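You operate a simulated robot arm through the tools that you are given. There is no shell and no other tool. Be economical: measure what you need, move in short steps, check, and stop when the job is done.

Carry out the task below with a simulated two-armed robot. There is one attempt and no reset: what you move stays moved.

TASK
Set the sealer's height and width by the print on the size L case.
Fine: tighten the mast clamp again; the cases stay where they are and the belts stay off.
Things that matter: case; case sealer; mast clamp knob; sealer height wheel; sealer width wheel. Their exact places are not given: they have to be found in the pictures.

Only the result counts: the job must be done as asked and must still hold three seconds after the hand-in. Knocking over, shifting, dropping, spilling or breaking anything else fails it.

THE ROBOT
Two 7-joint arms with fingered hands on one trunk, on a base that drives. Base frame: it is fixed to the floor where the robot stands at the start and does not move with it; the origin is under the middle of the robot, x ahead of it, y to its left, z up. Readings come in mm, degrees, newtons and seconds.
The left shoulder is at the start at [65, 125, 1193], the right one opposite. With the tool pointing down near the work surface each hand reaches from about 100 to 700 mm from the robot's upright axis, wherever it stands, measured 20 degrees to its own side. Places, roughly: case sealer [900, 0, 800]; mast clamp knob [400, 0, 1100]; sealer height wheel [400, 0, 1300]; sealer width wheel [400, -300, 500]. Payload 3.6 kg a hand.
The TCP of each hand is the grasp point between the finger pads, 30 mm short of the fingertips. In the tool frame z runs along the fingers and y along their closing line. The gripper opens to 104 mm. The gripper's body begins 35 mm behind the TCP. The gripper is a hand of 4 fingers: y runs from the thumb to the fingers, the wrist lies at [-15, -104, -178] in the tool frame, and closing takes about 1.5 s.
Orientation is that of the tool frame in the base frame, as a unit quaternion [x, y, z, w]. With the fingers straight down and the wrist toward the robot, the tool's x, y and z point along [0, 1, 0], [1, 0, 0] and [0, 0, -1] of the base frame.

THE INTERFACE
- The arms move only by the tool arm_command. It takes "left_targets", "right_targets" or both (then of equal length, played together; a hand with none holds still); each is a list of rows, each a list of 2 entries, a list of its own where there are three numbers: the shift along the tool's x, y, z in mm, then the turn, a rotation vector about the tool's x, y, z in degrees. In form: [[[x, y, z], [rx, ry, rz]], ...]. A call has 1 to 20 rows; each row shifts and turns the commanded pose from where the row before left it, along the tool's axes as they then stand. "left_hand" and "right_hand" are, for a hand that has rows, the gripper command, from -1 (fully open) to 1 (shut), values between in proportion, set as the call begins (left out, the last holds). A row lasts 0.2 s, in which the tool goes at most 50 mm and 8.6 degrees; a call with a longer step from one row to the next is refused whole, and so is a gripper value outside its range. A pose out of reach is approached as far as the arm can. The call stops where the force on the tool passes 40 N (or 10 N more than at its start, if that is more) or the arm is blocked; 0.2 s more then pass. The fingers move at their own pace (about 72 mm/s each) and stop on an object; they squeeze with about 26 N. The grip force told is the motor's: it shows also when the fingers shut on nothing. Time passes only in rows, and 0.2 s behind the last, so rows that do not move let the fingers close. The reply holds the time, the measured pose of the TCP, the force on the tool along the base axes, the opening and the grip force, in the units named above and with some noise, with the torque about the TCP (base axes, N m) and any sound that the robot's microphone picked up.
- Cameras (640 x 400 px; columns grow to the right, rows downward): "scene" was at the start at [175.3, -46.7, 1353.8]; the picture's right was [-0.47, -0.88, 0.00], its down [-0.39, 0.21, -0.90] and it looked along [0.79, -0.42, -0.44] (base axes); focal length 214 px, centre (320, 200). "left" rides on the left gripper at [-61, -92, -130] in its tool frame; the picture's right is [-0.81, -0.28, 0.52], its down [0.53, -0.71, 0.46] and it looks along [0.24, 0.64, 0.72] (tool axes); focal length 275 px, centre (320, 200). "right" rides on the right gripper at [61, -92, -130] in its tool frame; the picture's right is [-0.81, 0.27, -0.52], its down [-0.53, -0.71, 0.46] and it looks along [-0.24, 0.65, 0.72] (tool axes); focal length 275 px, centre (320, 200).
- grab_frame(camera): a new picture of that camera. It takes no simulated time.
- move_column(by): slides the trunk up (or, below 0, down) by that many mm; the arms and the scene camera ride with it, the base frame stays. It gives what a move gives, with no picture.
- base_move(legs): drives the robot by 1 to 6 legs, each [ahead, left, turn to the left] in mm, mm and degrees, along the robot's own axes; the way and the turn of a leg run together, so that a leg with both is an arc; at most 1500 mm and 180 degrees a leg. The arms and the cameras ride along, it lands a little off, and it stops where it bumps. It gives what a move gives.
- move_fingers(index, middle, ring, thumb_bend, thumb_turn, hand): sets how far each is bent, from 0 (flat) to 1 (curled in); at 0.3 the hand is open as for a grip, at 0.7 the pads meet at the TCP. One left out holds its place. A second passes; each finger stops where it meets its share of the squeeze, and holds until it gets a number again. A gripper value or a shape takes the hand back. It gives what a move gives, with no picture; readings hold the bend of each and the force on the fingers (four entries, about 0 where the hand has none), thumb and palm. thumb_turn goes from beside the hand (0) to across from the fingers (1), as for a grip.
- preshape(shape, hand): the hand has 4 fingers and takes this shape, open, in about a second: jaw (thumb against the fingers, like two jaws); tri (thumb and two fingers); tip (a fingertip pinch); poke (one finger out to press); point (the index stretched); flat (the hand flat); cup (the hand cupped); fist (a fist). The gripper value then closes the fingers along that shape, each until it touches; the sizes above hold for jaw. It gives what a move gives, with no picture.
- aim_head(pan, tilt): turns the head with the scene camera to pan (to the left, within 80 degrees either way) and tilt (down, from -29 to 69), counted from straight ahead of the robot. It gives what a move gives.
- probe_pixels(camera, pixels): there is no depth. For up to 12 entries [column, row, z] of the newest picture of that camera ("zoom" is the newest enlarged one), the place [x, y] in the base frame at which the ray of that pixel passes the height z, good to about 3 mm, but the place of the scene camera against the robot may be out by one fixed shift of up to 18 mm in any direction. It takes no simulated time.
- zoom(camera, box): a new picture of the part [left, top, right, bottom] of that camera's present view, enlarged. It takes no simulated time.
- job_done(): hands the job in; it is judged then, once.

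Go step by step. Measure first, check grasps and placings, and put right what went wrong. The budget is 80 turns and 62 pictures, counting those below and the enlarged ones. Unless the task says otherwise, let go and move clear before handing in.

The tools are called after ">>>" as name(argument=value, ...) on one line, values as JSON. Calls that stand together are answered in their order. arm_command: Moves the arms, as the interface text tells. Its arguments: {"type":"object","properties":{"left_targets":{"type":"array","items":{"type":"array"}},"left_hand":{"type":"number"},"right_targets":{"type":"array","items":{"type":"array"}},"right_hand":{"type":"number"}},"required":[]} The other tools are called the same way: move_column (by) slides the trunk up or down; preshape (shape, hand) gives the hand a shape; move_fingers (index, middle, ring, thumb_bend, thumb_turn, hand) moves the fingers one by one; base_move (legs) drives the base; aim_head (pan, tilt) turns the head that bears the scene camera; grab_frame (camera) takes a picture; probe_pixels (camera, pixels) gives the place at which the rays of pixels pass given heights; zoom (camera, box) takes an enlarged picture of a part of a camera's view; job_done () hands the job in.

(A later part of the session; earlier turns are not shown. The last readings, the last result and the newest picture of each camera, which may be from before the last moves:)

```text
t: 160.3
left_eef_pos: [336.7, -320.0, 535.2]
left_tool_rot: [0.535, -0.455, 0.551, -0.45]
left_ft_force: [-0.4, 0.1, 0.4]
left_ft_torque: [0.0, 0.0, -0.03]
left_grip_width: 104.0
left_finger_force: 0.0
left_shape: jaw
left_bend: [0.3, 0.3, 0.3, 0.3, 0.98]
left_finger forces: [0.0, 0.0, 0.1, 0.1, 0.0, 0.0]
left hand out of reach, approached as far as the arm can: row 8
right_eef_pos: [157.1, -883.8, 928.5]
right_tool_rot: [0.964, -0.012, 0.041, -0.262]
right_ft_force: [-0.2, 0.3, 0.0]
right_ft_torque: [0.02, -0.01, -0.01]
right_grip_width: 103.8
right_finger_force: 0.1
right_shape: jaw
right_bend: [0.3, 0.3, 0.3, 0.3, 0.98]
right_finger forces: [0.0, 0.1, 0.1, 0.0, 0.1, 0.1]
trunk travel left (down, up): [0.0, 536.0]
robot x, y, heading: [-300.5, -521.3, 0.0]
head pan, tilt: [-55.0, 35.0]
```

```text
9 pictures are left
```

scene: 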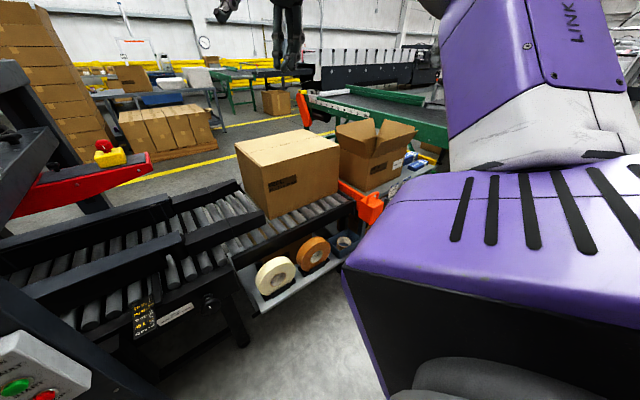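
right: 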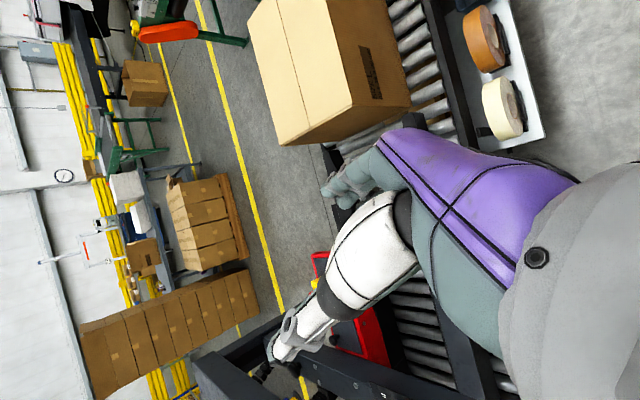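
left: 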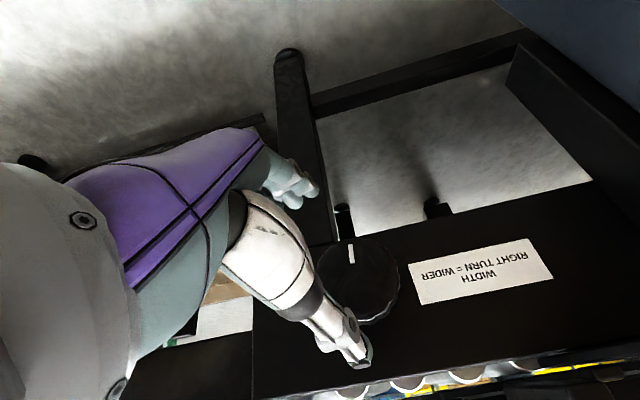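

The mark turned about 190° in total. I'll try reading the width scale with the scene camera, aimed left.

>>> aim_head(pan=24, tilt=24)

>>> grab_frame(camera="scene")

```text
t: 161.8
left_eef_pos: [337.1, -319.5, 534.8]
left_tool_rot: [0.536, -0.455, 0.55, -0.451]
left_ft_force: [0.2, 0.3, 0.4]
left_ft_torque: [0.04, 0.01, 0.01]
left_grip_width: 103.9
left_finger_force: 0.0
left_shape: jaw
left_bend: [0.3, 0.3, 0.3, 0.3, 0.98]
left_finger forces: [0.1, 0.0, 0.1, 0.0, 0.0, 0.0]
right_eef_pos: [156.8, -884.0, 930.1]
right_tool_rot: [0.964, -0.012, 0.041, -0.262]
right_ft_force: [-0.4, -0.9, -0.7]
right_ft_torque: [0.04, -0.01, 0.01]
right_grip_width: 103.9
right_finger_force: 0.1
right_shape: jaw
right_bend: [0.3, 0.3, 0.3, 0.3, 0.98]
right_finger forces: [0.0, 0.0, 0.0, 0.1, 0.0, 0.0]
trunk travel left (down, up): [0.0, 536.0]
robot x, y, heading: [-298.8, -520.7, 0.2]
head pan, tilt: [24.0, 24.0]
```

```text
8 pictures are left
```

scene: 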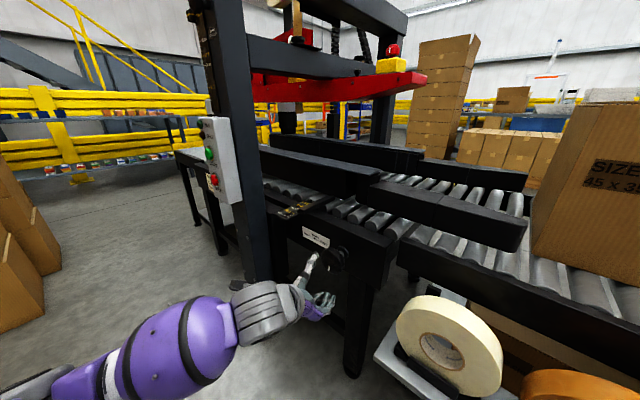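

Scale is visible at about (293,210). I'll zoom in there.

>>> zoom(camera="scene", box=[260, 188, 330, 232])

```text
9.09 times, centred on (295, 210) of scene
```

zoom: 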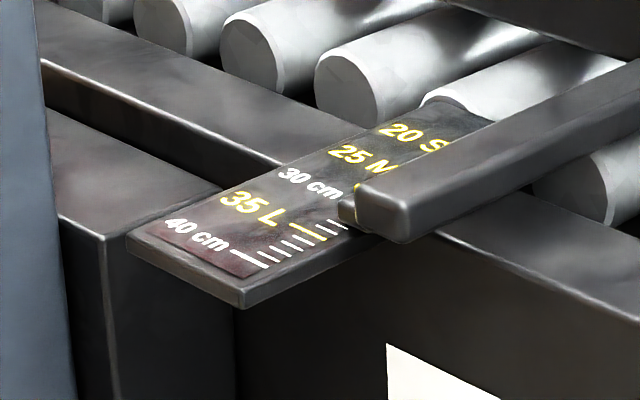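

The pointer reads around 30–31, but the bar hides it from this low angle. I'll raise the column 250 mm for a steeper view.

>>> move_column(by=250)

>>> aim_head(pan=28, tilt=42)

>>> zoom(camera="scene", box=[250, 130, 390, 230])

```text
t: 164.4
left_eef_pos: [336.8, -320.2, 785.5]
left_tool_rot: [0.536, -0.454, 0.549, -0.453]
left_ft_force: [-0.6, 0.1, 1.0]
left_ft_torque: [0.03, -0.01, 0.02]
left_grip_width: 103.8
left_finger_force: 0.1
left_shape: jaw
left_bend: [0.3, 0.3, 0.3, 0.3, 0.98]
left_finger forces: [0.0, 0.0, 0.0, 0.1, 0.1, 0.0]
right_eef_pos: [157.2, -884.6, 1177.9]
right_tool_rot: [0.964, -0.012, 0.04, -0.262]
right_ft_force: [0.1, 0.2, -0.1]
right_ft_torque: [-0.01, 0.01, 0.0]
right_grip_width: 103.8
right_finger_force: 0.0
right_shape: jaw
right_bend: [0.3, 0.3, 0.3, 0.3, 0.98]
right_finger forces: [0.0, 0.0, 0.0, 0.1, 0.0, 0.0]
trunk travel left (down, up): [-250.0, 286.0]
robot x, y, heading: [-300.2, -516.5, -0.2]
head pan, tilt: [24.0, 24.0]
```

```text
t: 165.2
left_eef_pos: [336.0, -319.2, 785.8]
left_tool_rot: [0.535, -0.455, 0.549, -0.453]
left_ft_force: [0.1, -0.6, 0.1]
left_ft_torque: [-0.02, -0.02, -0.01]
left_grip_width: 103.8
left_finger_force: 0.1
left_shape: jaw
left_bend: [0.3, 0.3, 0.3, 0.3, 0.98]
left_finger forces: [0.0, 0.0, 0.0, 0.1, 0.0, 0.0]
right_eef_pos: [157.5, -884.0, 1181.1]
right_tool_rot: [0.964, -0.012, 0.04, -0.262]
right_ft_force: [-0.3, 0.5, -0.2]
right_ft_torque: [-0.02, -0.03, -0.02]
right_grip_width: 103.7
right_finger_force: 0.1
right_shape: jaw
right_bend: [0.3, 0.3, 0.3, 0.3, 0.98]
right_finger forces: [0.0, 0.0, 0.0, 0.0, 0.0, 0.0]
trunk travel left (down, up): [-250.0, 286.0]
robot x, y, heading: [-299.8, -519.3, 0.0]
head pan, tilt: [28.0, 42.0]
```

```text
4.00 times, centred on (320, 180) of scene
```

zoom: 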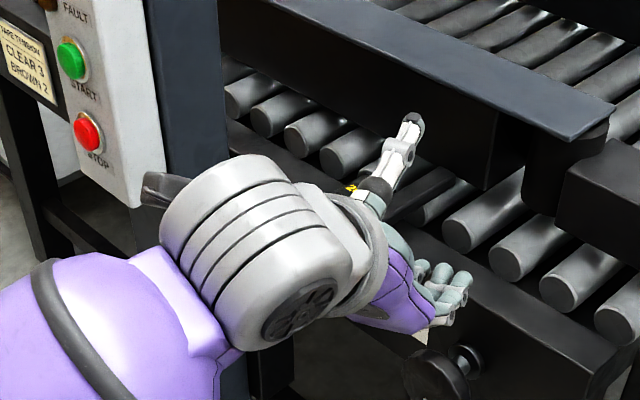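

The hand blocks the scene view, but the left hand camera should see the scale from above around (431,81). I'll zoom there.

>>> zoom(camera="left", box=[340, 20, 520, 140])

```text
3.33 times, centred on (430, 80) of left
```

zoom: 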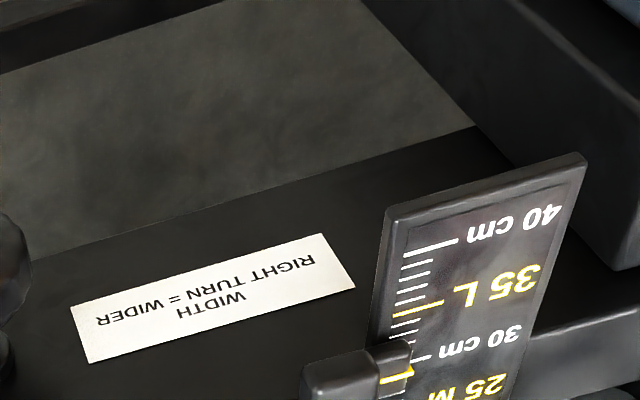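

Clear view: the pointer reads about 28.8 (30 mark at row ~360, pointer ~371). So the rate is about 10 cm per turn, with about 220° to go. I'll lower again and do another ~76° stroke.

>>> move_column(by=-250)

>>> arm_command(left_targets=[[[8, -1, 0], [0, 0, 0]], [[0, 0, 0], [0, 0, -8.5]], [[0, 0, 0], [0, 0, -8.5]], [[0, 0, 0], [0, 0, -8.5]], [[0, 0, 0], [0, 0, -8.5]], [[0, 0, 0], [0, 0, -8.5]], [[0, 0, 0], [0, 0, -8.5]], [[0, 0, 0], [0, 0, -8.5]], [[0, 0, 0], [0, 0, -8.5]], [[0, 0, 0], [0, 0, -8.5]], [[0, 0, 10], [0, 0, 0]], [[0, 0, 10], [0, 0, 0]], [[0, 0, 0], [0, 0, 0]]])

```text
t: 167.8
left_eef_pos: [335.3, -319.2, 536.1]
left_tool_rot: [0.537, -0.454, 0.549, -0.452]
left_ft_force: [-0.6, 0.0, -0.1]
left_ft_torque: [0.01, 0.0, 0.0]
left_grip_width: 103.9
left_finger_force: 0.0
left_shape: jaw
left_bend: [0.3, 0.3, 0.3, 0.3, 0.98]
left_finger forces: [0.0, 0.0, 0.1, 0.0, 0.0, 0.0]
right_eef_pos: [156.7, -885.0, 929.8]
right_tool_rot: [0.964, -0.012, 0.041, -0.262]
right_ft_force: [-0.1, 0.0, -0.3]
right_ft_torque: [-0.01, -0.04, 0.0]
right_grip_width: 103.8
right_finger_force: 0.0
right_shape: jaw
right_bend: [0.3, 0.3, 0.3, 0.3, 0.98]
right_finger forces: [0.0, 0.0, 0.1, 0.0, 0.0, 0.0]
trunk travel left (down, up): [0.0, 536.0]
robot x, y, heading: [-300.3, -517.7, -0.4]
head pan, tilt: [28.0, 42.0]
```

```text
t: 170.6
left_eef_pos: [355.5, -326.3, 538.6]
left_tool_rot: [0.703, -0.025, 0.711, -0.016]
left_ft_force: [0.2, -0.3, 0.8]
left_ft_torque: [0.02, 0.01, 0.0]
left_grip_width: 103.9
left_finger_force: 0.2
left_shape: jaw
left_bend: [0.3, 0.3, 0.3, 0.3, 0.98]
left_finger forces: [0.1, 0.0, 0.1, 0.0, 0.1, 0.1]
right_eef_pos: [156.8, -884.7, 929.8]
right_tool_rot: [0.964, -0.012, 0.04, -0.262]
right_ft_force: [1.2, -0.1, 0.1]
right_ft_torque: [-0.02, -0.03, 0.01]
right_grip_width: 103.8
right_finger_force: 0.0
right_shape: jaw
right_bend: [0.3, 0.3, 0.3, 0.3, 0.98]
right_finger forces: [0.1, 0.1, 0.1, 0.1, 0.1, 0.1]
trunk travel left (down, up): [0.0, 536.0]
robot x, y, heading: [-303.0, -519.2, -0.2]
head pan, tilt: [28.0, 42.0]
```

Aligned. Two strokes of ~76° now, with release and re-grip between.

>>> arm_command(left_targets=[[[0, 0, 25], [0, 0, 0]], [[0, 0, 25], [0, 0, 0]], [[0, 0, 15], [0, 0, 0]], [[0, 0, 0], [0, 0, 0]]])

>>> arm_command(left_targets=[[[0, 0, 0], [0, 0, 0]], [[0, 0, 0], [0, 0, 0]], [[0, 0, 0], [0, 0, 0]], [[0, 0, 0], [0, 0, 0]], [[0, 0, 0], [0, 0, 0]], [[0, 0, 0], [0, 0, 0]], [[0, 0, 0], [0, 0, 0]]], left_hand=1)

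>>> arm_command(left_targets=[[[0, 0, 0], [0, 0, 8.5]], [[0, 0, 0], [0, 0, 8.5]], [[0, 0, 0], [0, 0, 8.5]], [[0, 0, 0], [0, 0, 8.5]], [[0, 0, 0], [0, 0, 8.5]], [[0, 0, 0], [0, 0, 8.5]], [[0, 0, 0], [0, 0, 8.5]], [[0, 0, 0], [0, 0, 8.5]], [[0, 0, 0], [0, 0, 8.5]]])

>>> arm_command(left_targets=[[[0, 0, 0], [0, 0, 0]], [[0, 0, 0], [0, 0, 0]], [[0, 0, 0], [0, 0, 0]], [[0, 0, 0], [0, 0, 0]], [[0, 0, 0], [0, 0, 0]], [[0, 0, -25], [0, 0, 0]], [[0, 0, -20], [0, 0, 0]], [[0, 0, 0], [0, 0, 0]]], left_hand=-1)

```text
t: 171.6
left_eef_pos: [421.0, -327.4, 539.3]
left_tool_rot: [0.702, -0.025, 0.711, -0.015]
left_ft_force: [0.3, 0.5, -0.3]
left_ft_torque: [0.04, -0.02, 0.01]
left_grip_width: 103.9
left_finger_force: 0.0
left_shape: jaw
left_bend: [0.3, 0.3, 0.3, 0.3, 0.98]
left_finger forces: [0.0, 0.1, 0.0, 0.0, 0.0, 0.1]
right_eef_pos: [157.6, -884.3, 928.5]
right_tool_rot: [0.964, -0.012, 0.04, -0.262]
right_ft_force: [-0.4, 0.3, 0.1]
right_ft_torque: [0.03, -0.01, 0.03]
right_grip_width: 103.8
right_finger_force: 0.1
right_shape: jaw
right_bend: [0.3, 0.3, 0.3, 0.3, 0.98]
right_finger forces: [0.1, 0.0, 0.1, 0.0, 0.0, 0.0]
trunk travel left (down, up): [0.0, 536.0]
robot x, y, heading: [-301.4, -520.3, -0.2]
head pan, tilt: [28.0, 42.0]
```

```text
t: 173.2
left_eef_pos: [421.6, -327.4, 538.0]
left_tool_rot: [0.702, -0.026, 0.711, -0.015]
left_ft_force: [7.8, -1.6, 0.6]
left_ft_torque: [-0.03, -0.07, 0.41]
left_grip_width: 45.2
left_finger_force: 25.9
left_shape: jaw
left_bend: [0.75, 0.58, 0.53, 0.7, 1.0]
left_finger forces: [19.4, 9.3, 0.1, 0.0, 26.9, 0.0]
right_eef_pos: [157.3, -886.2, 929.1]
right_tool_rot: [0.964, -0.011, 0.039, -0.261]
right_ft_force: [-1.0, 0.4, 0.8]
right_ft_torque: [0.02, 0.02, 0.0]
right_grip_width: 104.0
right_finger_force: 0.1
right_shape: jaw
right_bend: [0.3, 0.3, 0.3, 0.3, 0.98]
right_finger forces: [0.0, 0.0, 0.0, 0.0, 0.1, 0.0]
trunk travel left (down, up): [0.0, 536.0]
robot x, y, heading: [-301.5, -519.8, 0.1]
head pan, tilt: [28.0, 42.0]
```

```text
t: 175.2
left_eef_pos: [422.9, -330.6, 538.5]
left_tool_rot: [0.534, -0.456, 0.552, -0.45]
left_ft_force: [30.2, -25.7, -3.9]
left_ft_torque: [-0.66, -1.53, 0.19]
left_grip_width: 45.9
left_finger_force: 26.0
left_shape: jaw
left_bend: [0.74, 0.57, 0.53, 0.73, 1.0]
left_finger forces: [25.7, 23.9, 0.0, 0.0, 23.1, 0.1]
right_eef_pos: [159.1, -886.0, 928.5]
right_tool_rot: [0.964, -0.012, 0.04, -0.262]
right_ft_force: [0.0, 0.4, -0.3]
right_ft_torque: [-0.02, -0.01, -0.01]
right_grip_width: 103.9
right_finger_force: 0.1
right_shape: jaw
right_bend: [0.3, 0.3, 0.3, 0.3, 0.98]
right_finger forces: [0.0, 0.0, 0.0, 0.0, 0.0, 0.0]
trunk travel left (down, up): [0.0, 536.0]
robot x, y, heading: [-300.7, -521.0, -0.1]
head pan, tilt: [28.0, 42.0]
```

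```text
t: 177.0
left_eef_pos: [376.9, -327.5, 538.1]
left_tool_rot: [0.536, -0.454, 0.549, -0.452]
left_ft_force: [-1.1, -0.8, 0.9]
left_ft_torque: [0.01, -0.01, -0.02]
left_grip_width: 103.8
left_finger_force: 0.2
left_shape: jaw
left_bend: [0.3, 0.3, 0.3, 0.3, 0.98]
left_finger forces: [0.1, 0.0, 0.1, 0.0, 0.1, 0.1]
right_eef_pos: [156.4, -886.0, 929.2]
right_tool_rot: [0.964, -0.013, 0.041, -0.263]
right_ft_force: [0.4, 0.3, -0.4]
right_ft_torque: [-0.03, -0.01, 0.05]
right_grip_width: 103.8
right_finger_force: 0.1
right_shape: jaw
right_bend: [0.3, 0.3, 0.3, 0.3, 0.98]
right_finger forces: [0.0, 0.0, 0.1, 0.1, 0.0, 0.1]
trunk travel left (down, up): [0.0, 536.0]
robot x, y, heading: [-300.1, -518.5, 0.3]
head pan, tilt: [28.0, 42.0]
```

Full stroke done. I'll repeat the same stroke once more, then raise the column and read from the left camera.

>>> arm_command(left_targets=[[[0, 0, 0], [0, 0, -8.5]], [[0, 0, 0], [0, 0, -8.5]], [[0, 0, 0], [0, 0, -8.5]], [[0, 0, 0], [0, 0, -8.5]], [[0, 0, 0], [0, 0, -8.5]], [[0, 0, 0], [0, 0, -8.5]], [[0, 0, 0], [0, 0, -8.5]], [[0, 0, 0], [0, 0, -8.5]], [[0, 0, 0], [0, 0, -8.5]], [[0, 0, 25], [0, 0, 0]], [[0, 0, 19], [0, 0, 0]], [[0, 0, 0], [0, 0, 0]]])

>>> arm_command(left_targets=[[[0, 0, 0], [0, 0, 0]], [[0, 0, 0], [0, 0, 0]], [[0, 0, 0], [0, 0, 0]], [[0, 0, 0], [0, 0, 0]], [[0, 0, 0], [0, 0, 0]], [[0, 0, 0], [0, 0, 0]], [[0, 0, 0], [0, 0, 0]]], left_hand=1)

>>> arm_command(left_targets=[[[0, 0, 0], [0, 0, 8.5]], [[0, 0, 0], [0, 0, 8.5]], [[0, 0, 0], [0, 0, 8.5]], [[0, 0, 0], [0, 0, 8.5]], [[0, 0, 0], [0, 0, 8.5]], [[0, 0, 0], [0, 0, 8.5]], [[0, 0, 0], [0, 0, 8.5]], [[0, 0, 0], [0, 0, 8.5]], [[0, 0, 0], [0, 0, 8.5]]])

>>> arm_command(left_targets=[[[0, 0, 0], [0, 0, 0]], [[0, 0, 0], [0, 0, 0]], [[0, 0, 0], [0, 0, 0]], [[0, 0, 0], [0, 0, 0]], [[0, 0, 0], [0, 0, 0]], [[0, 0, -25], [0, 0, 0]], [[0, 0, -25], [0, 0, 0]], [[0, 0, -20], [0, 0, 0]], [[0, 0, 0], [0, 0, 0]]], left_hand=-1)

>>> move_column(by=250)

>>> zoom(camera="left", box=[400, 60, 520, 140])

```text
t: 179.6
left_eef_pos: [419.6, -326.6, 539.4]
left_tool_rot: [0.703, -0.026, 0.711, -0.016]
left_ft_force: [-0.5, 0.6, -0.7]
left_ft_torque: [-0.01, -0.01, -0.01]
left_grip_width: 103.8
left_finger_force: 0.0
left_shape: jaw
left_bend: [0.3, 0.3, 0.3, 0.3, 0.98]
left_finger forces: [0.0, 0.0, 0.0, 0.0, 0.1, 0.1]
right_eef_pos: [157.2, -884.8, 930.1]
right_tool_rot: [0.964, -0.012, 0.041, -0.262]
right_ft_force: [-0.5, -0.5, 0.3]
right_ft_torque: [-0.01, 0.0, 0.02]
right_grip_width: 103.9
right_finger_force: 0.0
right_shape: jaw
right_bend: [0.3, 0.3, 0.3, 0.3, 0.98]
right_finger forces: [0.1, 0.1, 0.0, 0.0, 0.1, 0.0]
trunk travel left (down, up): [0.0, 536.0]
robot x, y, heading: [-299.5, -521.5, -0.2]
head pan, tilt: [28.0, 42.0]
```

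```text
t: 181.2
left_eef_pos: [420.2, -327.5, 540.2]
left_tool_rot: [0.702, -0.026, 0.712, -0.015]
left_ft_force: [7.7, -3.8, 0.7]
left_ft_torque: [0.01, -0.04, 0.39]
left_grip_width: 45.6
left_finger_force: 25.8
left_shape: jaw
left_bend: [0.75, 0.58, 0.54, 0.69, 1.0]
left_finger forces: [19.3, 9.1, 0.0, 0.0, 26.1, 0.0]
right_eef_pos: [158.1, -885.0, 928.4]
right_tool_rot: [0.964, -0.012, 0.04, -0.262]
right_ft_force: [0.5, 0.8, -0.8]
right_ft_torque: [-0.05, 0.02, 0.01]
right_grip_width: 104.0
right_finger_force: 0.1
right_shape: jaw
right_bend: [0.3, 0.3, 0.3, 0.3, 0.98]
right_finger forces: [0.0, 0.1, 0.0, 0.0, 0.0, 0.1]
trunk travel left (down, up): [0.0, 536.0]
robot x, y, heading: [-301.5, -520.6, -0.2]
head pan, tilt: [28.0, 42.0]
```

```text
t: 183.3
left_eef_pos: [423.0, -332.5, 539.0]
left_tool_rot: [0.535, -0.454, 0.554, -0.448]
left_ft_force: [17.6, -10.3, -6.1]
left_ft_torque: [-0.29, -0.95, 0.11]
left_grip_width: 45.3
left_finger_force: 26.4
left_shape: jaw
left_bend: [0.74, 0.58, 0.54, 0.73, 1.0]
left_finger forces: [26.0, 15.5, 0.0, 0.0, 22.0, 0.1]
right_eef_pos: [157.9, -886.8, 929.3]
right_tool_rot: [0.964, -0.012, 0.04, -0.262]
right_ft_force: [0.0, -0.6, -0.1]
right_ft_torque: [0.0, -0.02, -0.02]
right_grip_width: 103.9
right_finger_force: 0.1
right_shape: jaw
right_bend: [0.3, 0.3, 0.3, 0.3, 0.98]
right_finger forces: [0.1, 0.1, 0.1, 0.0, 0.1, 0.0]
trunk travel left (down, up): [0.0, 536.0]
robot x, y, heading: [-299.1, -519.3, -0.3]
head pan, tilt: [28.0, 42.0]
stopped in row 9 (left hand): the force on the tool passed its limit at 41 N (the readings are from after the stop); the commanded pose is now the measured one
```

```text
t: 185.3
left_eef_pos: [350.9, -329.4, 538.8]
left_tool_rot: [0.536, -0.453, 0.553, -0.45]
left_ft_force: [-0.3, 0.1, 0.0]
left_ft_torque: [0.01, 0.01, -0.01]
left_grip_width: 103.8
left_finger_force: 0.1
left_shape: jaw
left_bend: [0.3, 0.3, 0.3, 0.3, 0.98]
left_finger forces: [0.0, 0.0, 0.0, 0.1, 0.0, 0.1]
right_eef_pos: [156.3, -885.8, 929.1]
right_tool_rot: [0.964, -0.011, 0.04, -0.261]
right_ft_force: [-0.7, 0.5, -0.1]
right_ft_torque: [0.01, 0.02, -0.02]
right_grip_width: 104.0
right_finger_force: 0.0
right_shape: jaw
right_bend: [0.3, 0.3, 0.3, 0.3, 0.98]
right_finger forces: [0.0, 0.1, 0.0, 0.0, 0.0, 0.0]
trunk travel left (down, up): [0.0, 536.0]
robot x, y, heading: [-298.6, -515.9, -0.2]
head pan, tilt: [28.0, 42.0]
```

```text
t: 187.9
left_eef_pos: [350.5, -329.1, 789.3]
left_tool_rot: [0.535, -0.454, 0.552, -0.45]
left_ft_force: [-0.9, 0.0, 0.3]
left_ft_torque: [0.02, 0.0, -0.01]
left_grip_width: 103.7
left_finger_force: 0.1
left_shape: jaw
left_bend: [0.3, 0.3, 0.3, 0.3, 0.98]
left_finger forces: [0.1, 0.0, 0.1, 0.0, 0.1, 0.0]
right_eef_pos: [157.5, -885.1, 1179.0]
right_tool_rot: [0.964, -0.011, 0.039, -0.261]
right_ft_force: [0.2, -0.4, 0.2]
right_ft_torque: [0.03, -0.02, 0.0]
right_grip_width: 104.0
right_finger_force: 0.0
right_shape: jaw
right_bend: [0.3, 0.3, 0.3, 0.3, 0.98]
right_finger forces: [0.0, 0.1, 0.0, 0.1, 0.0, 0.0]
trunk travel left (down, up): [-250.0, 286.0]
robot x, y, heading: [-299.9, -521.8, -0.1]
head pan, tilt: [28.0, 42.0]
```

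```text
5.00 times, centred on (460, 100) of left
```

zoom: 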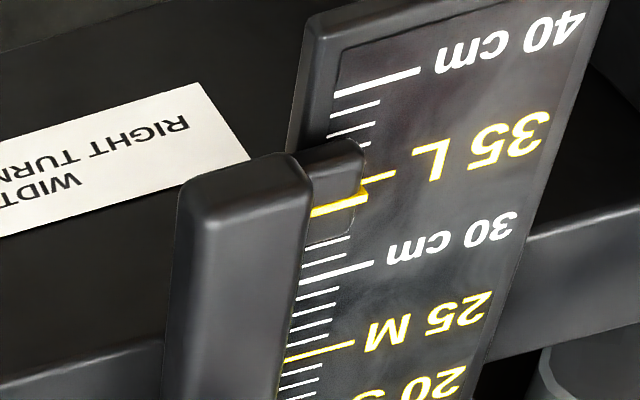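

The pointer is close to 35, apparently about 34.4 with parallax. I'll zoom tight on the tip to judge where it touches the scale.

>>> zoom(camera="left", box=[452, 80, 492, 116])

```text
11.11 times, centred on (472, 98) of left
```

zoom: 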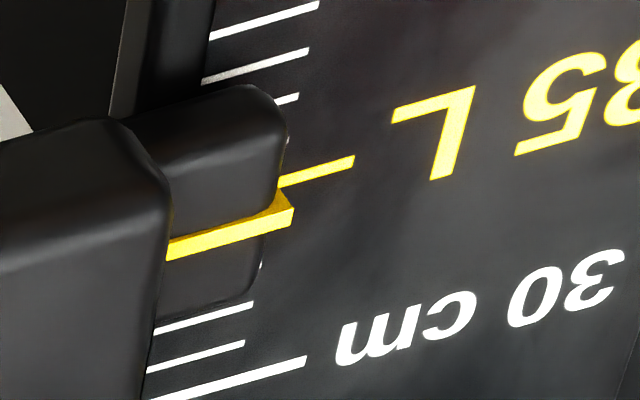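

The strip sits on top of the block, so this oblique view carries real parallax along the scale. I'll move the hand up and forward and pitch it down to look at the pointer nearly from straight above.

>>> move_column(by=60)

>>> arm_command(left_targets=[[[0, 0, 20], [0, 0, 0]], [[0, 0, 20], [0, 0, 0]], [[0, 0, 20], [0, 0, 0]], [[0, 0, 20], [0, 0, 0]], [[0, 0, 20], [0, 0, 0]], [[0, 0, 0], [-8.4, -1.5, 0]], [[0, 0, 0], [-8.4, -1.5, 0]], [[0, 0, 0], [-8.4, -1.5, 0]], [[0, 0, 0], [-8.4, -1.5, 0]], [[0, 0, 0], [-8.4, -1.5, 0]], [[0, 0, 0], [0, 0, 0]]])

>>> zoom(camera="left", box=[400, 60, 560, 160])

```text
t: 188.9
left_eef_pos: [351.4, -329.0, 847.2]
left_tool_rot: [0.535, -0.454, 0.552, -0.45]
left_ft_force: [0.7, 0.0, -0.2]
left_ft_torque: [0.01, 0.01, -0.01]
left_grip_width: 103.8
left_finger_force: 0.1
left_shape: jaw
left_bend: [0.3, 0.3, 0.3, 0.3, 0.98]
left_finger forces: [0.0, 0.1, 0.0, 0.1, 0.1, 0.0]
right_eef_pos: [156.7, -885.1, 1239.9]
right_tool_rot: [0.964, -0.013, 0.04, -0.262]
right_ft_force: [-0.1, 0.1, -0.1]
right_ft_torque: [-0.01, 0.0, 0.01]
right_grip_width: 104.3
right_finger_force: 0.1
right_shape: jaw
right_bend: [0.3, 0.3, 0.3, 0.3, 0.98]
right_finger forces: [0.0, 0.1, 0.0, 0.0, 0.0, 0.0]
trunk travel left (down, up): [-310.0, 226.0]
robot x, y, heading: [-301.8, -515.9, -0.1]
head pan, tilt: [28.0, 42.0]
```

```text
t: 191.3
left_eef_pos: [450.2, -329.0, 850.0]
left_tool_rot: [0.694, -0.592, 0.318, -0.257]
left_ft_force: [-0.5, 0.7, 0.0]
left_ft_torque: [-0.01, 0.02, -0.01]
left_grip_width: 104.0
left_finger_force: 0.0
left_shape: jaw
left_bend: [0.3, 0.3, 0.3, 0.3, 0.97]
left_finger forces: [0.1, 0.1, 0.0, 0.0, 0.0, 0.1]
right_eef_pos: [157.3, -884.0, 1239.5]
right_tool_rot: [0.964, -0.011, 0.041, -0.262]
right_ft_force: [0.2, -0.7, 0.3]
right_ft_torque: [-0.02, 0.03, 0.02]
right_grip_width: 103.9
right_finger_force: 0.1
right_shape: jaw
right_bend: [0.3, 0.3, 0.3, 0.3, 0.98]
right_finger forces: [0.0, 0.0, 0.0, 0.0, 0.0, 0.1]
trunk travel left (down, up): [-310.0, 226.0]
robot x, y, heading: [-303.6, -520.2, 0.2]
head pan, tilt: [28.0, 42.0]
```

```text
4.00 times, centred on (480, 110) of left
```

zoom: 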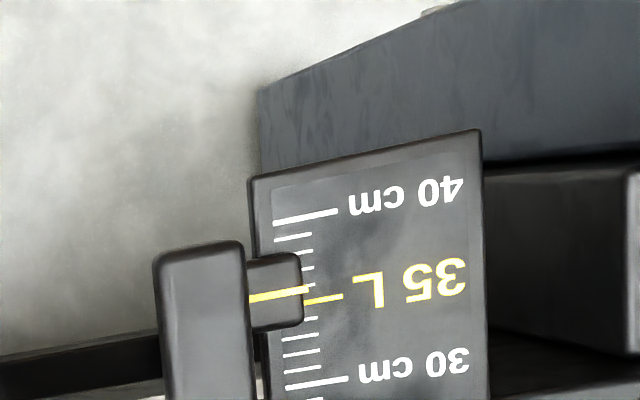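

From nearly overhead the pointer reads 35.75 apparent, about 36.0 with the small remaining parallax. All readings fit a rate of about 0.0335 cm/deg, so I overshot by about 1.0 cm and need about 30° left. I'll go back down and re-grip.

>>> arm_command(left_targets=[[[0, 0, 0], [8.4, 1.5, 0]], [[0, 0, 0], [8.4, 1.5, 0]], [[0, 0, 0], [8.4, 1.5, 0]], [[0, 0, 0], [8.4, 1.5, 0]], [[0, 0, 0], [8.4, 1.5, 0]], [[0, 0, -20], [0, 0, 0]], [[0, 0, -20], [0, 0, 0]], [[0, 0, -20], [0, 0, 0]], [[0, 0, -20], [0, 0, 0]], [[0, 0, -20], [0, 0, 0]], [[0, 0, 0], [0, 0, 0]]])

>>> move_column(by=-310)

```text
t: 193.7
left_eef_pos: [350.6, -327.7, 848.5]
left_tool_rot: [0.535, -0.454, 0.552, -0.45]
left_ft_force: [0.1, 0.0, -0.7]
left_ft_torque: [-0.03, 0.0, 0.0]
left_grip_width: 104.1
left_finger_force: 0.0
left_shape: jaw
left_bend: [0.3, 0.3, 0.3, 0.3, 0.97]
left_finger forces: [0.0, 0.0, 0.1, 0.1, 0.0, 0.0]
right_eef_pos: [157.7, -885.9, 1239.4]
right_tool_rot: [0.964, -0.012, 0.04, -0.262]
right_ft_force: [0.8, -0.1, 0.7]
right_ft_torque: [-0.01, -0.01, 0.02]
right_grip_width: 104.0
right_finger_force: 0.1
right_shape: jaw
right_bend: [0.3, 0.3, 0.3, 0.3, 0.98]
right_finger forces: [0.0, 0.1, 0.0, 0.1, 0.0, 0.1]
trunk travel left (down, up): [-310.0, 226.0]
robot x, y, heading: [-297.4, -519.2, 0.1]
head pan, tilt: [28.0, 42.0]
```

```text
t: 196.8
left_eef_pos: [351.7, -329.1, 539.0]
left_tool_rot: [0.536, -0.453, 0.553, -0.45]
left_ft_force: [-0.6, 0.2, -0.6]
left_ft_torque: [0.0, -0.03, -0.03]
left_grip_width: 104.0
left_finger_force: 0.1
left_shape: jaw
left_bend: [0.3, 0.3, 0.3, 0.3, 0.97]
left_finger forces: [0.1, 0.0, 0.0, 0.0, 0.0, 0.0]
right_eef_pos: [156.9, -885.3, 929.0]
right_tool_rot: [0.964, -0.011, 0.04, -0.262]
right_ft_force: [-0.3, 0.4, 0.8]
right_ft_torque: [-0.02, -0.01, 0.0]
right_grip_width: 104.2
right_finger_force: 0.1
right_shape: jaw
right_bend: [0.3, 0.3, 0.3, 0.3, 0.98]
right_finger forces: [0.1, 0.0, 0.1, 0.0, 0.1, 0.1]
trunk travel left (down, up): [0.0, 536.0]
robot x, y, heading: [-302.2, -522.5, -0.2]
head pan, tilt: [28.0, 42.0]
```

Now grip at about -216° and turn left 30°, then release and retract.

>>> arm_command(left_targets=[[[0, 0, 0], [0, 0, -8.5]], [[0, 0, 0], [0, 0, -8.5]], [[0, 0, 0], [0, 0, -8.5]], [[0, 0, 25], [0, 0, 0]], [[0, 0, 25], [0, 0, 0]], [[0, 0, 19], [0, 0, 0]], [[0, 0, 0], [0, 0, 0]]])

>>> arm_command(left_targets=[[[0, 0, 0], [0, 0, 0]], [[0, 0, 0], [0, 0, 0]], [[0, 0, 0], [0, 0, 0]], [[0, 0, 0], [0, 0, 0]], [[0, 0, 0], [0, 0, 0]], [[0, 0, 0], [0, 0, 0]], [[0, 0, 0], [0, 0, 0]]], left_hand=1)

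>>> arm_command(left_targets=[[[0, 0, 0], [0, 0, -7.5]], [[0, 0, 0], [0, 0, -7.5]], [[0, 0, 0], [0, 0, -7.5]], [[0, 0, 0], [0, 0, -7.5]], [[0, 0, 0], [0, 0, 0]]])

>>> arm_command(left_targets=[[[0, 0, 0], [0, 0, 0]], [[0, 0, 0], [0, 0, 0]], [[0, 0, 0], [0, 0, 0]], [[0, 0, 0], [0, 0, 0]], [[0, 0, 0], [0, 0, 0]], [[0, 0, -25], [0, 0, 0]], [[0, 0, -25], [0, 0, 0]], [[0, 0, -20], [0, 0, 0]], [[0, 0, 0], [0, 0, 8.5]], [[0, 0, 0], [0, 0, 8.5]], [[0, 0, 0], [0, 0, 8.5]], [[0, 0, 0], [0, 0, 7.5]], [[0, 0, 0], [0, 0, 7.5]], [[0, 0, 0], [0, 0, 7.5]], [[0, 0, 0], [0, 0, 7.5]], [[0, 0, 0], [0, 0, 0]]], left_hand=-1)

```text
t: 198.3
left_eef_pos: [420.7, -331.3, 539.7]
left_tool_rot: [0.622, -0.325, 0.638, -0.318]
left_ft_force: [-0.3, -0.5, -0.2]
left_ft_torque: [0.01, -0.03, 0.0]
left_grip_width: 103.9
left_finger_force: 0.0
left_shape: jaw
left_bend: [0.3, 0.3, 0.3, 0.3, 0.97]
left_finger forces: [0.1, 0.1, 0.0, 0.0, 0.1, 0.0]
right_eef_pos: [156.9, -885.3, 929.9]
right_tool_rot: [0.964, -0.012, 0.041, -0.261]
right_ft_force: [-0.2, -0.3, 0.4]
right_ft_torque: [0.01, 0.0, 0.01]
right_grip_width: 104.0
right_finger_force: 0.1
right_shape: jaw
right_bend: [0.3, 0.3, 0.3, 0.3, 0.98]
right_finger forces: [0.0, 0.0, 0.1, 0.1, 0.0, 0.0]
trunk travel left (down, up): [0.0, 536.0]
robot x, y, heading: [-298.6, -517.9, -0.2]
head pan, tilt: [28.0, 42.0]
```

```text
t: 199.9
left_eef_pos: [420.0, -331.9, 540.1]
left_tool_rot: [0.621, -0.325, 0.639, -0.317]
left_ft_force: [8.6, -1.5, 1.1]
left_ft_torque: [-0.02, -0.12, 0.03]
left_grip_width: 47.3
left_finger_force: 26.2
left_shape: jaw
left_bend: [0.75, 0.56, 0.51, 0.7, 1.0]
left_finger forces: [18.3, 8.8, 0.0, 0.0, 28.2, 0.1]
right_eef_pos: [156.8, -885.4, 928.6]
right_tool_rot: [0.964, -0.012, 0.04, -0.262]
right_ft_force: [0.3, -0.1, -0.4]
right_ft_torque: [-0.02, 0.0, -0.02]
right_grip_width: 104.1
right_finger_force: 0.0
right_shape: jaw
right_bend: [0.3, 0.3, 0.3, 0.3, 0.98]
right_finger forces: [0.1, 0.0, 0.0, 0.0, 0.0, 0.0]
trunk travel left (down, up): [0.0, 536.0]
robot x, y, heading: [-301.4, -524.2, -0.0]
head pan, tilt: [28.0, 42.0]
```

```text
t: 201.2
left_eef_pos: [419.8, -329.2, 539.5]
left_tool_rot: [0.684, -0.152, 0.699, -0.142]
left_ft_force: [21.7, 5.9, 3.7]
left_ft_torque: [0.24, 0.36, -0.63]
left_grip_width: 45.9
left_finger_force: 26.3
left_shape: jaw
left_bend: [0.75, 0.57, 0.51, 0.69, 1.0]
left_finger forces: [14.2, 6.3, 0.0, 0.0, 36.4, 0.1]
right_eef_pos: [158.0, -884.2, 929.8]
right_tool_rot: [0.964, -0.012, 0.04, -0.262]
right_ft_force: [-0.5, 0.3, 0.5]
right_ft_torque: [-0.01, 0.02, -0.03]
right_grip_width: 103.9
right_finger_force: 0.1
right_shape: jaw
right_bend: [0.3, 0.3, 0.3, 0.3, 0.98]
right_finger forces: [0.0, 0.1, 0.0, 0.0, 0.1, 0.1]
trunk travel left (down, up): [0.0, 536.0]
robot x, y, heading: [-298.1, -519.7, -0.0]
head pan, tilt: [28.0, 42.0]
```

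```text
t: 204.6
left_eef_pos: [349.7, -328.5, 538.2]
left_tool_rot: [0.535, -0.454, 0.552, -0.451]
left_ft_force: [0.4, -0.1, -1.3]
left_ft_torque: [0.04, -0.03, 0.05]
left_grip_width: 103.6
left_finger_force: 0.1
left_shape: jaw
left_bend: [0.3, 0.3, 0.3, 0.3, 0.98]
left_finger forces: [0.0, 0.0, 0.0, 0.0, 0.1, 0.1]
right_eef_pos: [157.9, -885.6, 928.5]
right_tool_rot: [0.964, -0.012, 0.041, -0.262]
right_ft_force: [-0.7, -0.5, 0.5]
right_ft_torque: [-0.01, -0.01, 0.02]
right_grip_width: 103.9
right_finger_force: 0.0
right_shape: jaw
right_bend: [0.3, 0.3, 0.3, 0.3, 0.98]
right_finger forces: [0.1, 0.0, 0.1, 0.0, 0.1, 0.0]
trunk travel left (down, up): [0.0, 536.0]
robot x, y, heading: [-301.8, -516.6, -0.1]
head pan, tilt: [28.0, 42.0]
```

Turned 30° left. I'll go up to the overhead view again, a bit further forward, and check.

>>> move_column(by=310)

>>> arm_command(left_targets=[[[0, 0, 26], [0, 0, 0]], [[0, 0, 26], [0, 0, 0]], [[0, 0, 26], [0, 0, 0]], [[0, 0, 26], [0, 0, 0]], [[0, 0, 26], [0, 0, 0]], [[0, 0, 0], [-8.4, -1.5, 0]], [[0, 0, 0], [-8.4, -1.5, 0]], [[0, 0, 0], [-8.4, -1.5, 0]], [[0, 0, 0], [-8.4, -1.5, 0]], [[0, 0, 0], [-8.4, -1.5, 0]], [[0, 0, 0], [0, 0, 0]]])

>>> zoom(camera="left", box=[390, 50, 550, 150])

```text
t: 207.6
left_eef_pos: [350.1, -329.4, 849.8]
left_tool_rot: [0.534, -0.455, 0.553, -0.45]
left_ft_force: [-0.3, -0.2, -1.1]
left_ft_torque: [0.01, -0.02, -0.02]
left_grip_width: 103.7
left_finger_force: 0.0
left_shape: jaw
left_bend: [0.3, 0.3, 0.3, 0.3, 0.98]
left_finger forces: [0.0, 0.0, 0.0, 0.1, 0.0, 0.0]
right_eef_pos: [156.7, -884.4, 1239.4]
right_tool_rot: [0.964, -0.011, 0.04, -0.262]
right_ft_force: [0.5, -0.2, -0.1]
right_ft_torque: [0.04, -0.05, 0.02]
right_grip_width: 103.7
right_finger_force: 0.1
right_shape: jaw
right_bend: [0.3, 0.3, 0.3, 0.3, 0.98]
right_finger forces: [0.1, 0.0, 0.0, 0.0, 0.0, 0.1]
trunk travel left (down, up): [-310.0, 226.0]
robot x, y, heading: [-301.5, -518.3, -0.1]
head pan, tilt: [28.0, 42.0]
```

```text
t: 210.0
left_eef_pos: [443.0, -331.8, 848.6]
left_tool_rot: [0.695, -0.592, 0.317, -0.257]
left_ft_force: [-0.3, 0.4, -0.2]
left_ft_torque: [0.06, -0.02, 0.0]
left_grip_width: 104.0
left_finger_force: 0.0
left_shape: jaw
left_bend: [0.3, 0.3, 0.3, 0.3, 0.98]
left_finger forces: [0.1, 0.1, 0.0, 0.0, 0.0, 0.0]
left hand out of reach, approached as far as the arm can: row 10
right_eef_pos: [156.5, -885.0, 1239.8]
right_tool_rot: [0.964, -0.011, 0.04, -0.262]
right_ft_force: [-0.1, 0.3, -0.1]
right_ft_torque: [0.02, -0.01, 0.03]
right_grip_width: 104.1
right_finger_force: 0.0
right_shape: jaw
right_bend: [0.3, 0.3, 0.3, 0.3, 0.98]
right_finger forces: [0.0, 0.0, 0.0, 0.0, 0.0, 0.0]
trunk travel left (down, up): [-310.0, 226.0]
robot x, y, heading: [-303.4, -516.1, 0.1]
head pan, tilt: [28.0, 42.0]
```

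```text
4.00 times, centred on (470, 100) of left
```

zoom: 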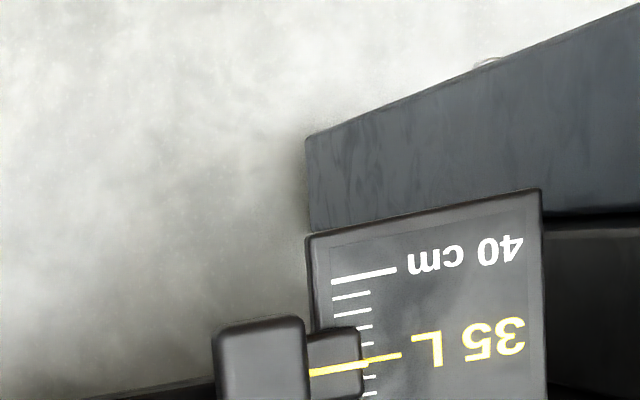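

The strip now lines up with 35 in this view, but the view's slope (0.21) and strip height (~15 mm) imply a true value of about 35.3. I'll go back and turn about 11° more left.

>>> arm_command(left_targets=[[[0, 0, 0], [8.4, 1.5, 0]], [[0, 0, 0], [8.4, 1.5, 0]], [[0, 0, 0], [8.4, 1.5, 0]], [[0, 0, 0], [8.4, 1.5, 0]], [[0, 0, 0], [8.4, 1.5, 0]], [[0, 0, -20], [0, 0, 0]], [[0, 0, -20], [0, 0, 0]], [[0, 0, -20], [0, 0, 0]], [[0, 0, -20], [0, 0, 0]], [[0, 0, -14], [0, 0, 0]], [[0, 0, 0], [0, 0, 0]]])

```text
t: 212.4
left_eef_pos: [349.4, -329.2, 847.6]
left_tool_rot: [0.534, -0.454, 0.553, -0.449]
left_ft_force: [0.0, 0.0, 0.5]
left_ft_torque: [0.05, 0.0, 0.01]
left_grip_width: 103.8
left_finger_force: 0.0
left_shape: jaw
left_bend: [0.3, 0.3, 0.3, 0.3, 0.98]
left_finger forces: [0.0, 0.0, 0.1, 0.0, 0.0, 0.1]
right_eef_pos: [156.6, -884.9, 1239.6]
right_tool_rot: [0.964, -0.013, 0.041, -0.262]
right_ft_force: [0.9, -0.7, 0.2]
right_ft_torque: [0.0, 0.0, 0.0]
right_grip_width: 103.8
right_finger_force: 0.0
right_shape: jaw
right_bend: [0.3, 0.3, 0.3, 0.3, 0.98]
right_finger forces: [0.0, 0.1, 0.1, 0.1, 0.0, 0.0]
trunk travel left (down, up): [-310.0, 226.0]
robot x, y, heading: [-303.1, -524.1, -0.1]
head pan, tilt: [28.0, 42.0]
```

Pose recovered exactly. Lower, grip, turn 11° left, release and retract.

>>> move_column(by=-310)

>>> arm_command(left_targets=[[[0, 0, 0], [0, 0, -8.5]], [[0, 0, 0], [0, 0, -8.5]], [[0, 0, 0], [0, 0, -8.5]], [[0, 0, 25], [0, 0, 0]], [[0, 0, 25], [0, 0, 0]], [[0, 0, 20], [0, 0, 0]], [[0, 0, 0], [0, 0, 0]]])

>>> arm_command(left_targets=[[[0, 0, 0], [0, 0, 0]], [[0, 0, 0], [0, 0, 0]], [[0, 0, 0], [0, 0, 0]], [[0, 0, 0], [0, 0, 0]], [[0, 0, 0], [0, 0, 0]], [[0, 0, 0], [0, 0, 0]], [[0, 0, 0], [0, 0, 0]]], left_hand=1)

>>> arm_command(left_targets=[[[0, 0, 0], [0, 0, -5.5]], [[0, 0, 0], [0, 0, -5.5]], [[0, 0, 0], [0, 0, 0]], [[0, 0, 0], [0, 0, 0]]])

>>> arm_command(left_targets=[[[0, 0, 0], [0, 0, 0]], [[0, 0, 0], [0, 0, 0]], [[0, 0, 0], [0, 0, 0]], [[0, 0, 0], [0, 0, 0]], [[0, 0, 0], [0, 0, 0]], [[0, 0, -25], [0, 0, 0]], [[0, 0, -25], [0, 0, 0]], [[0, 0, -20], [0, 0, 0]], [[0, 0, 0], [0, 0, 8.5]], [[0, 0, 0], [0, 0, 8.5]], [[0, 0, 0], [0, 0, 8.5]], [[0, 0, 0], [0, 0, 5.5]], [[0, 0, 0], [0, 0, 5.5]], [[0, 0, 0], [0, 0, 0]]], left_hand=-1)

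>>> move_column(by=310)

>>> arm_command(left_targets=[[[0, 0, 20], [0, 0, 0]], [[0, 0, 20], [0, 0, 0]], [[0, 0, 20], [0, 0, 0]], [[0, 0, 20], [0, 0, 0]], [[0, 0, 15], [0, 0, 0]], [[0, 0, 0], [-8.4, -1.5, 0]], [[0, 0, 0], [-8.4, -1.5, 0]], [[0, 0, 0], [-8.4, -1.5, 0]], [[0, 0, 0], [-8.4, -1.5, 0]], [[0, 0, 0], [-8.4, -1.5, 0]], [[0, 0, 0], [0, 0, 0]]])

>>> zoom(camera="left", box=[430, 90, 530, 165])

```text
t: 215.5
left_eef_pos: [349.5, -329.0, 537.6]
left_tool_rot: [0.535, -0.454, 0.553, -0.45]
left_ft_force: [-0.1, 0.0, -0.3]
left_ft_torque: [-0.02, 0.01, -0.03]
left_grip_width: 103.9
left_finger_force: 0.0
left_shape: jaw
left_bend: [0.3, 0.3, 0.3, 0.3, 0.98]
left_finger forces: [0.0, 0.1, 0.1, 0.0, 0.0, 0.0]
right_eef_pos: [156.3, -884.9, 929.4]
right_tool_rot: [0.964, -0.012, 0.041, -0.262]
right_ft_force: [-0.5, -0.9, -0.1]
right_ft_torque: [0.04, -0.05, 0.04]
right_grip_width: 104.1
right_finger_force: 0.1
right_shape: jaw
right_bend: [0.3, 0.3, 0.3, 0.3, 0.98]
right_finger forces: [0.0, 0.0, 0.0, 0.1, 0.0, 0.1]
trunk travel left (down, up): [0.0, 536.0]
robot x, y, heading: [-298.6, -518.5, -0.4]
head pan, tilt: [28.0, 42.0]
```

```text
t: 217.1
left_eef_pos: [419.9, -330.9, 538.6]
left_tool_rot: [0.621, -0.326, 0.639, -0.316]
left_ft_force: [0.2, -0.4, 0.2]
left_ft_torque: [-0.03, 0.0, 0.0]
left_grip_width: 103.6
left_finger_force: 0.0
left_shape: jaw
left_bend: [0.3, 0.3, 0.3, 0.3, 0.98]
left_finger forces: [0.0, 0.0, 0.0, 0.1, 0.0, 0.0]
right_eef_pos: [156.5, -886.1, 928.6]
right_tool_rot: [0.964, -0.011, 0.041, -0.261]
right_ft_force: [0.2, 0.3, 0.6]
right_ft_torque: [0.01, 0.02, 0.0]
right_grip_width: 103.8
right_finger_force: 0.0
right_shape: jaw
right_bend: [0.3, 0.3, 0.3, 0.3, 0.98]
right_finger forces: [0.1, 0.0, 0.1, 0.1, 0.0, 0.0]
trunk travel left (down, up): [0.0, 536.0]
robot x, y, heading: [-297.8, -520.9, -0.3]
head pan, tilt: [28.0, 42.0]
```

```text
t: 218.7
left_eef_pos: [418.4, -331.1, 537.8]
left_tool_rot: [0.621, -0.325, 0.638, -0.317]
left_ft_force: [7.9, -2.5, 1.5]
left_ft_torque: [-0.01, -0.1, 0.07]
left_grip_width: 47.3
left_finger_force: 26.5
left_shape: jaw
left_bend: [0.75, 0.57, 0.53, 0.68, 1.0]
left_finger forces: [17.8, 8.4, 0.0, 0.0, 27.3, 0.1]
right_eef_pos: [158.7, -886.5, 930.0]
right_tool_rot: [0.964, -0.012, 0.04, -0.262]
right_ft_force: [0.1, -1.5, 0.0]
right_ft_torque: [0.02, 0.02, -0.02]
right_grip_width: 103.9
right_finger_force: 0.2
right_shape: jaw
right_bend: [0.3, 0.3, 0.3, 0.3, 0.98]
right_finger forces: [0.0, 0.0, 0.0, 0.1, 0.1, 0.1]
trunk travel left (down, up): [0.0, 536.0]
robot x, y, heading: [-300.5, -521.7, -0.1]
head pan, tilt: [28.0, 42.0]
```

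```text
t: 219.7
left_eef_pos: [419.4, -330.2, 539.0]
left_tool_rot: [0.65, -0.263, 0.666, -0.255]
left_ft_force: [12.4, 1.8, 1.2]
left_ft_torque: [0.15, 0.36, -0.31]
left_grip_width: 46.9
left_finger_force: 26.5
left_shape: jaw
left_bend: [0.75, 0.57, 0.53, 0.68, 1.0]
left_finger forces: [16.0, 7.3, 0.0, 0.0, 32.1, 0.0]
right_eef_pos: [157.5, -883.7, 928.9]
right_tool_rot: [0.964, -0.012, 0.04, -0.262]
right_ft_force: [-0.3, -0.5, 0.0]
right_ft_torque: [0.03, -0.01, 0.02]
right_grip_width: 103.9
right_finger_force: 0.0
right_shape: jaw
right_bend: [0.3, 0.3, 0.3, 0.3, 0.98]
right_finger forces: [0.1, 0.0, 0.0, 0.0, 0.0, 0.0]
trunk travel left (down, up): [0.0, 536.0]
robot x, y, heading: [-300.9, -519.6, -0.1]
head pan, tilt: [28.0, 42.0]
```

```text
t: 222.7
left_eef_pos: [348.4, -329.5, 537.5]
left_tool_rot: [0.535, -0.454, 0.552, -0.45]
left_ft_force: [-0.9, 0.1, -0.3]
left_ft_torque: [0.01, 0.02, 0.03]
left_grip_width: 103.5
left_finger_force: 0.1
left_shape: jaw
left_bend: [0.3, 0.3, 0.3, 0.3, 0.98]
left_finger forces: [0.1, 0.0, 0.0, 0.1, 0.0, 0.1]
right_eef_pos: [156.4, -885.5, 929.8]
right_tool_rot: [0.964, -0.012, 0.041, -0.261]
right_ft_force: [-0.1, -0.5, -0.7]
right_ft_torque: [0.04, -0.02, 0.01]
right_grip_width: 103.8
right_finger_force: 0.1
right_shape: jaw
right_bend: [0.3, 0.3, 0.3, 0.3, 0.98]
right_finger forces: [0.0, 0.0, 0.0, 0.1, 0.0, 0.0]
trunk travel left (down, up): [0.0, 536.0]
robot x, y, heading: [-300.1, -521.3, -0.3]
head pan, tilt: [28.0, 42.0]
```

```text
t: 225.8
left_eef_pos: [348.8, -328.7, 847.5]
left_tool_rot: [0.535, -0.454, 0.552, -0.45]
left_ft_force: [-0.1, -0.6, 0.8]
left_ft_torque: [0.03, -0.01, -0.01]
left_grip_width: 103.9
left_finger_force: 0.3
left_shape: jaw
left_bend: [0.3, 0.3, 0.3, 0.3, 0.98]
left_finger forces: [0.0, 0.1, 0.0, 0.1, 0.0, 0.0]
right_eef_pos: [157.1, -885.5, 1239.9]
right_tool_rot: [0.964, -0.012, 0.04, -0.261]
right_ft_force: [0.1, -1.0, 0.4]
right_ft_torque: [0.04, 0.02, -0.02]
right_grip_width: 103.9
right_finger_force: 0.0
right_shape: jaw
right_bend: [0.3, 0.3, 0.3, 0.3, 0.98]
right_finger forces: [0.0, 0.0, 0.1, 0.0, 0.0, 0.1]
trunk travel left (down, up): [-310.0, 226.0]
robot x, y, heading: [-305.1, -521.0, 0.1]
head pan, tilt: [28.0, 42.0]
```

```text
t: 228.2
left_eef_pos: [444.1, -331.0, 849.9]
left_tool_rot: [0.694, -0.593, 0.318, -0.256]
left_ft_force: [-0.5, -0.3, 0.3]
left_ft_torque: [-0.01, 0.01, -0.01]
left_grip_width: 103.8
left_finger_force: 0.0
left_shape: jaw
left_bend: [0.3, 0.3, 0.3, 0.3, 0.98]
left_finger forces: [0.0, 0.1, 0.0, 0.1, 0.0, 0.1]
right_eef_pos: [157.3, -883.7, 1240.0]
right_tool_rot: [0.964, -0.013, 0.041, -0.261]
right_ft_force: [0.1, 0.5, -0.2]
right_ft_torque: [-0.02, 0.03, 0.0]
right_grip_width: 103.7
right_finger_force: 0.1
right_shape: jaw
right_bend: [0.3, 0.3, 0.3, 0.3, 0.98]
right_finger forces: [0.1, 0.1, 0.0, 0.1, 0.0, 0.0]
trunk travel left (down, up): [-310.0, 226.0]
robot x, y, heading: [-301.1, -521.0, 0.1]
head pan, tilt: [28.0, 42.0]
```

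```text
5.33 times, centred on (480, 128) of left
```

zoom: 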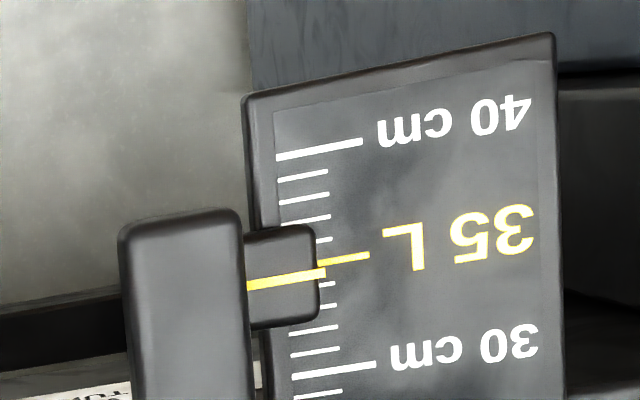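

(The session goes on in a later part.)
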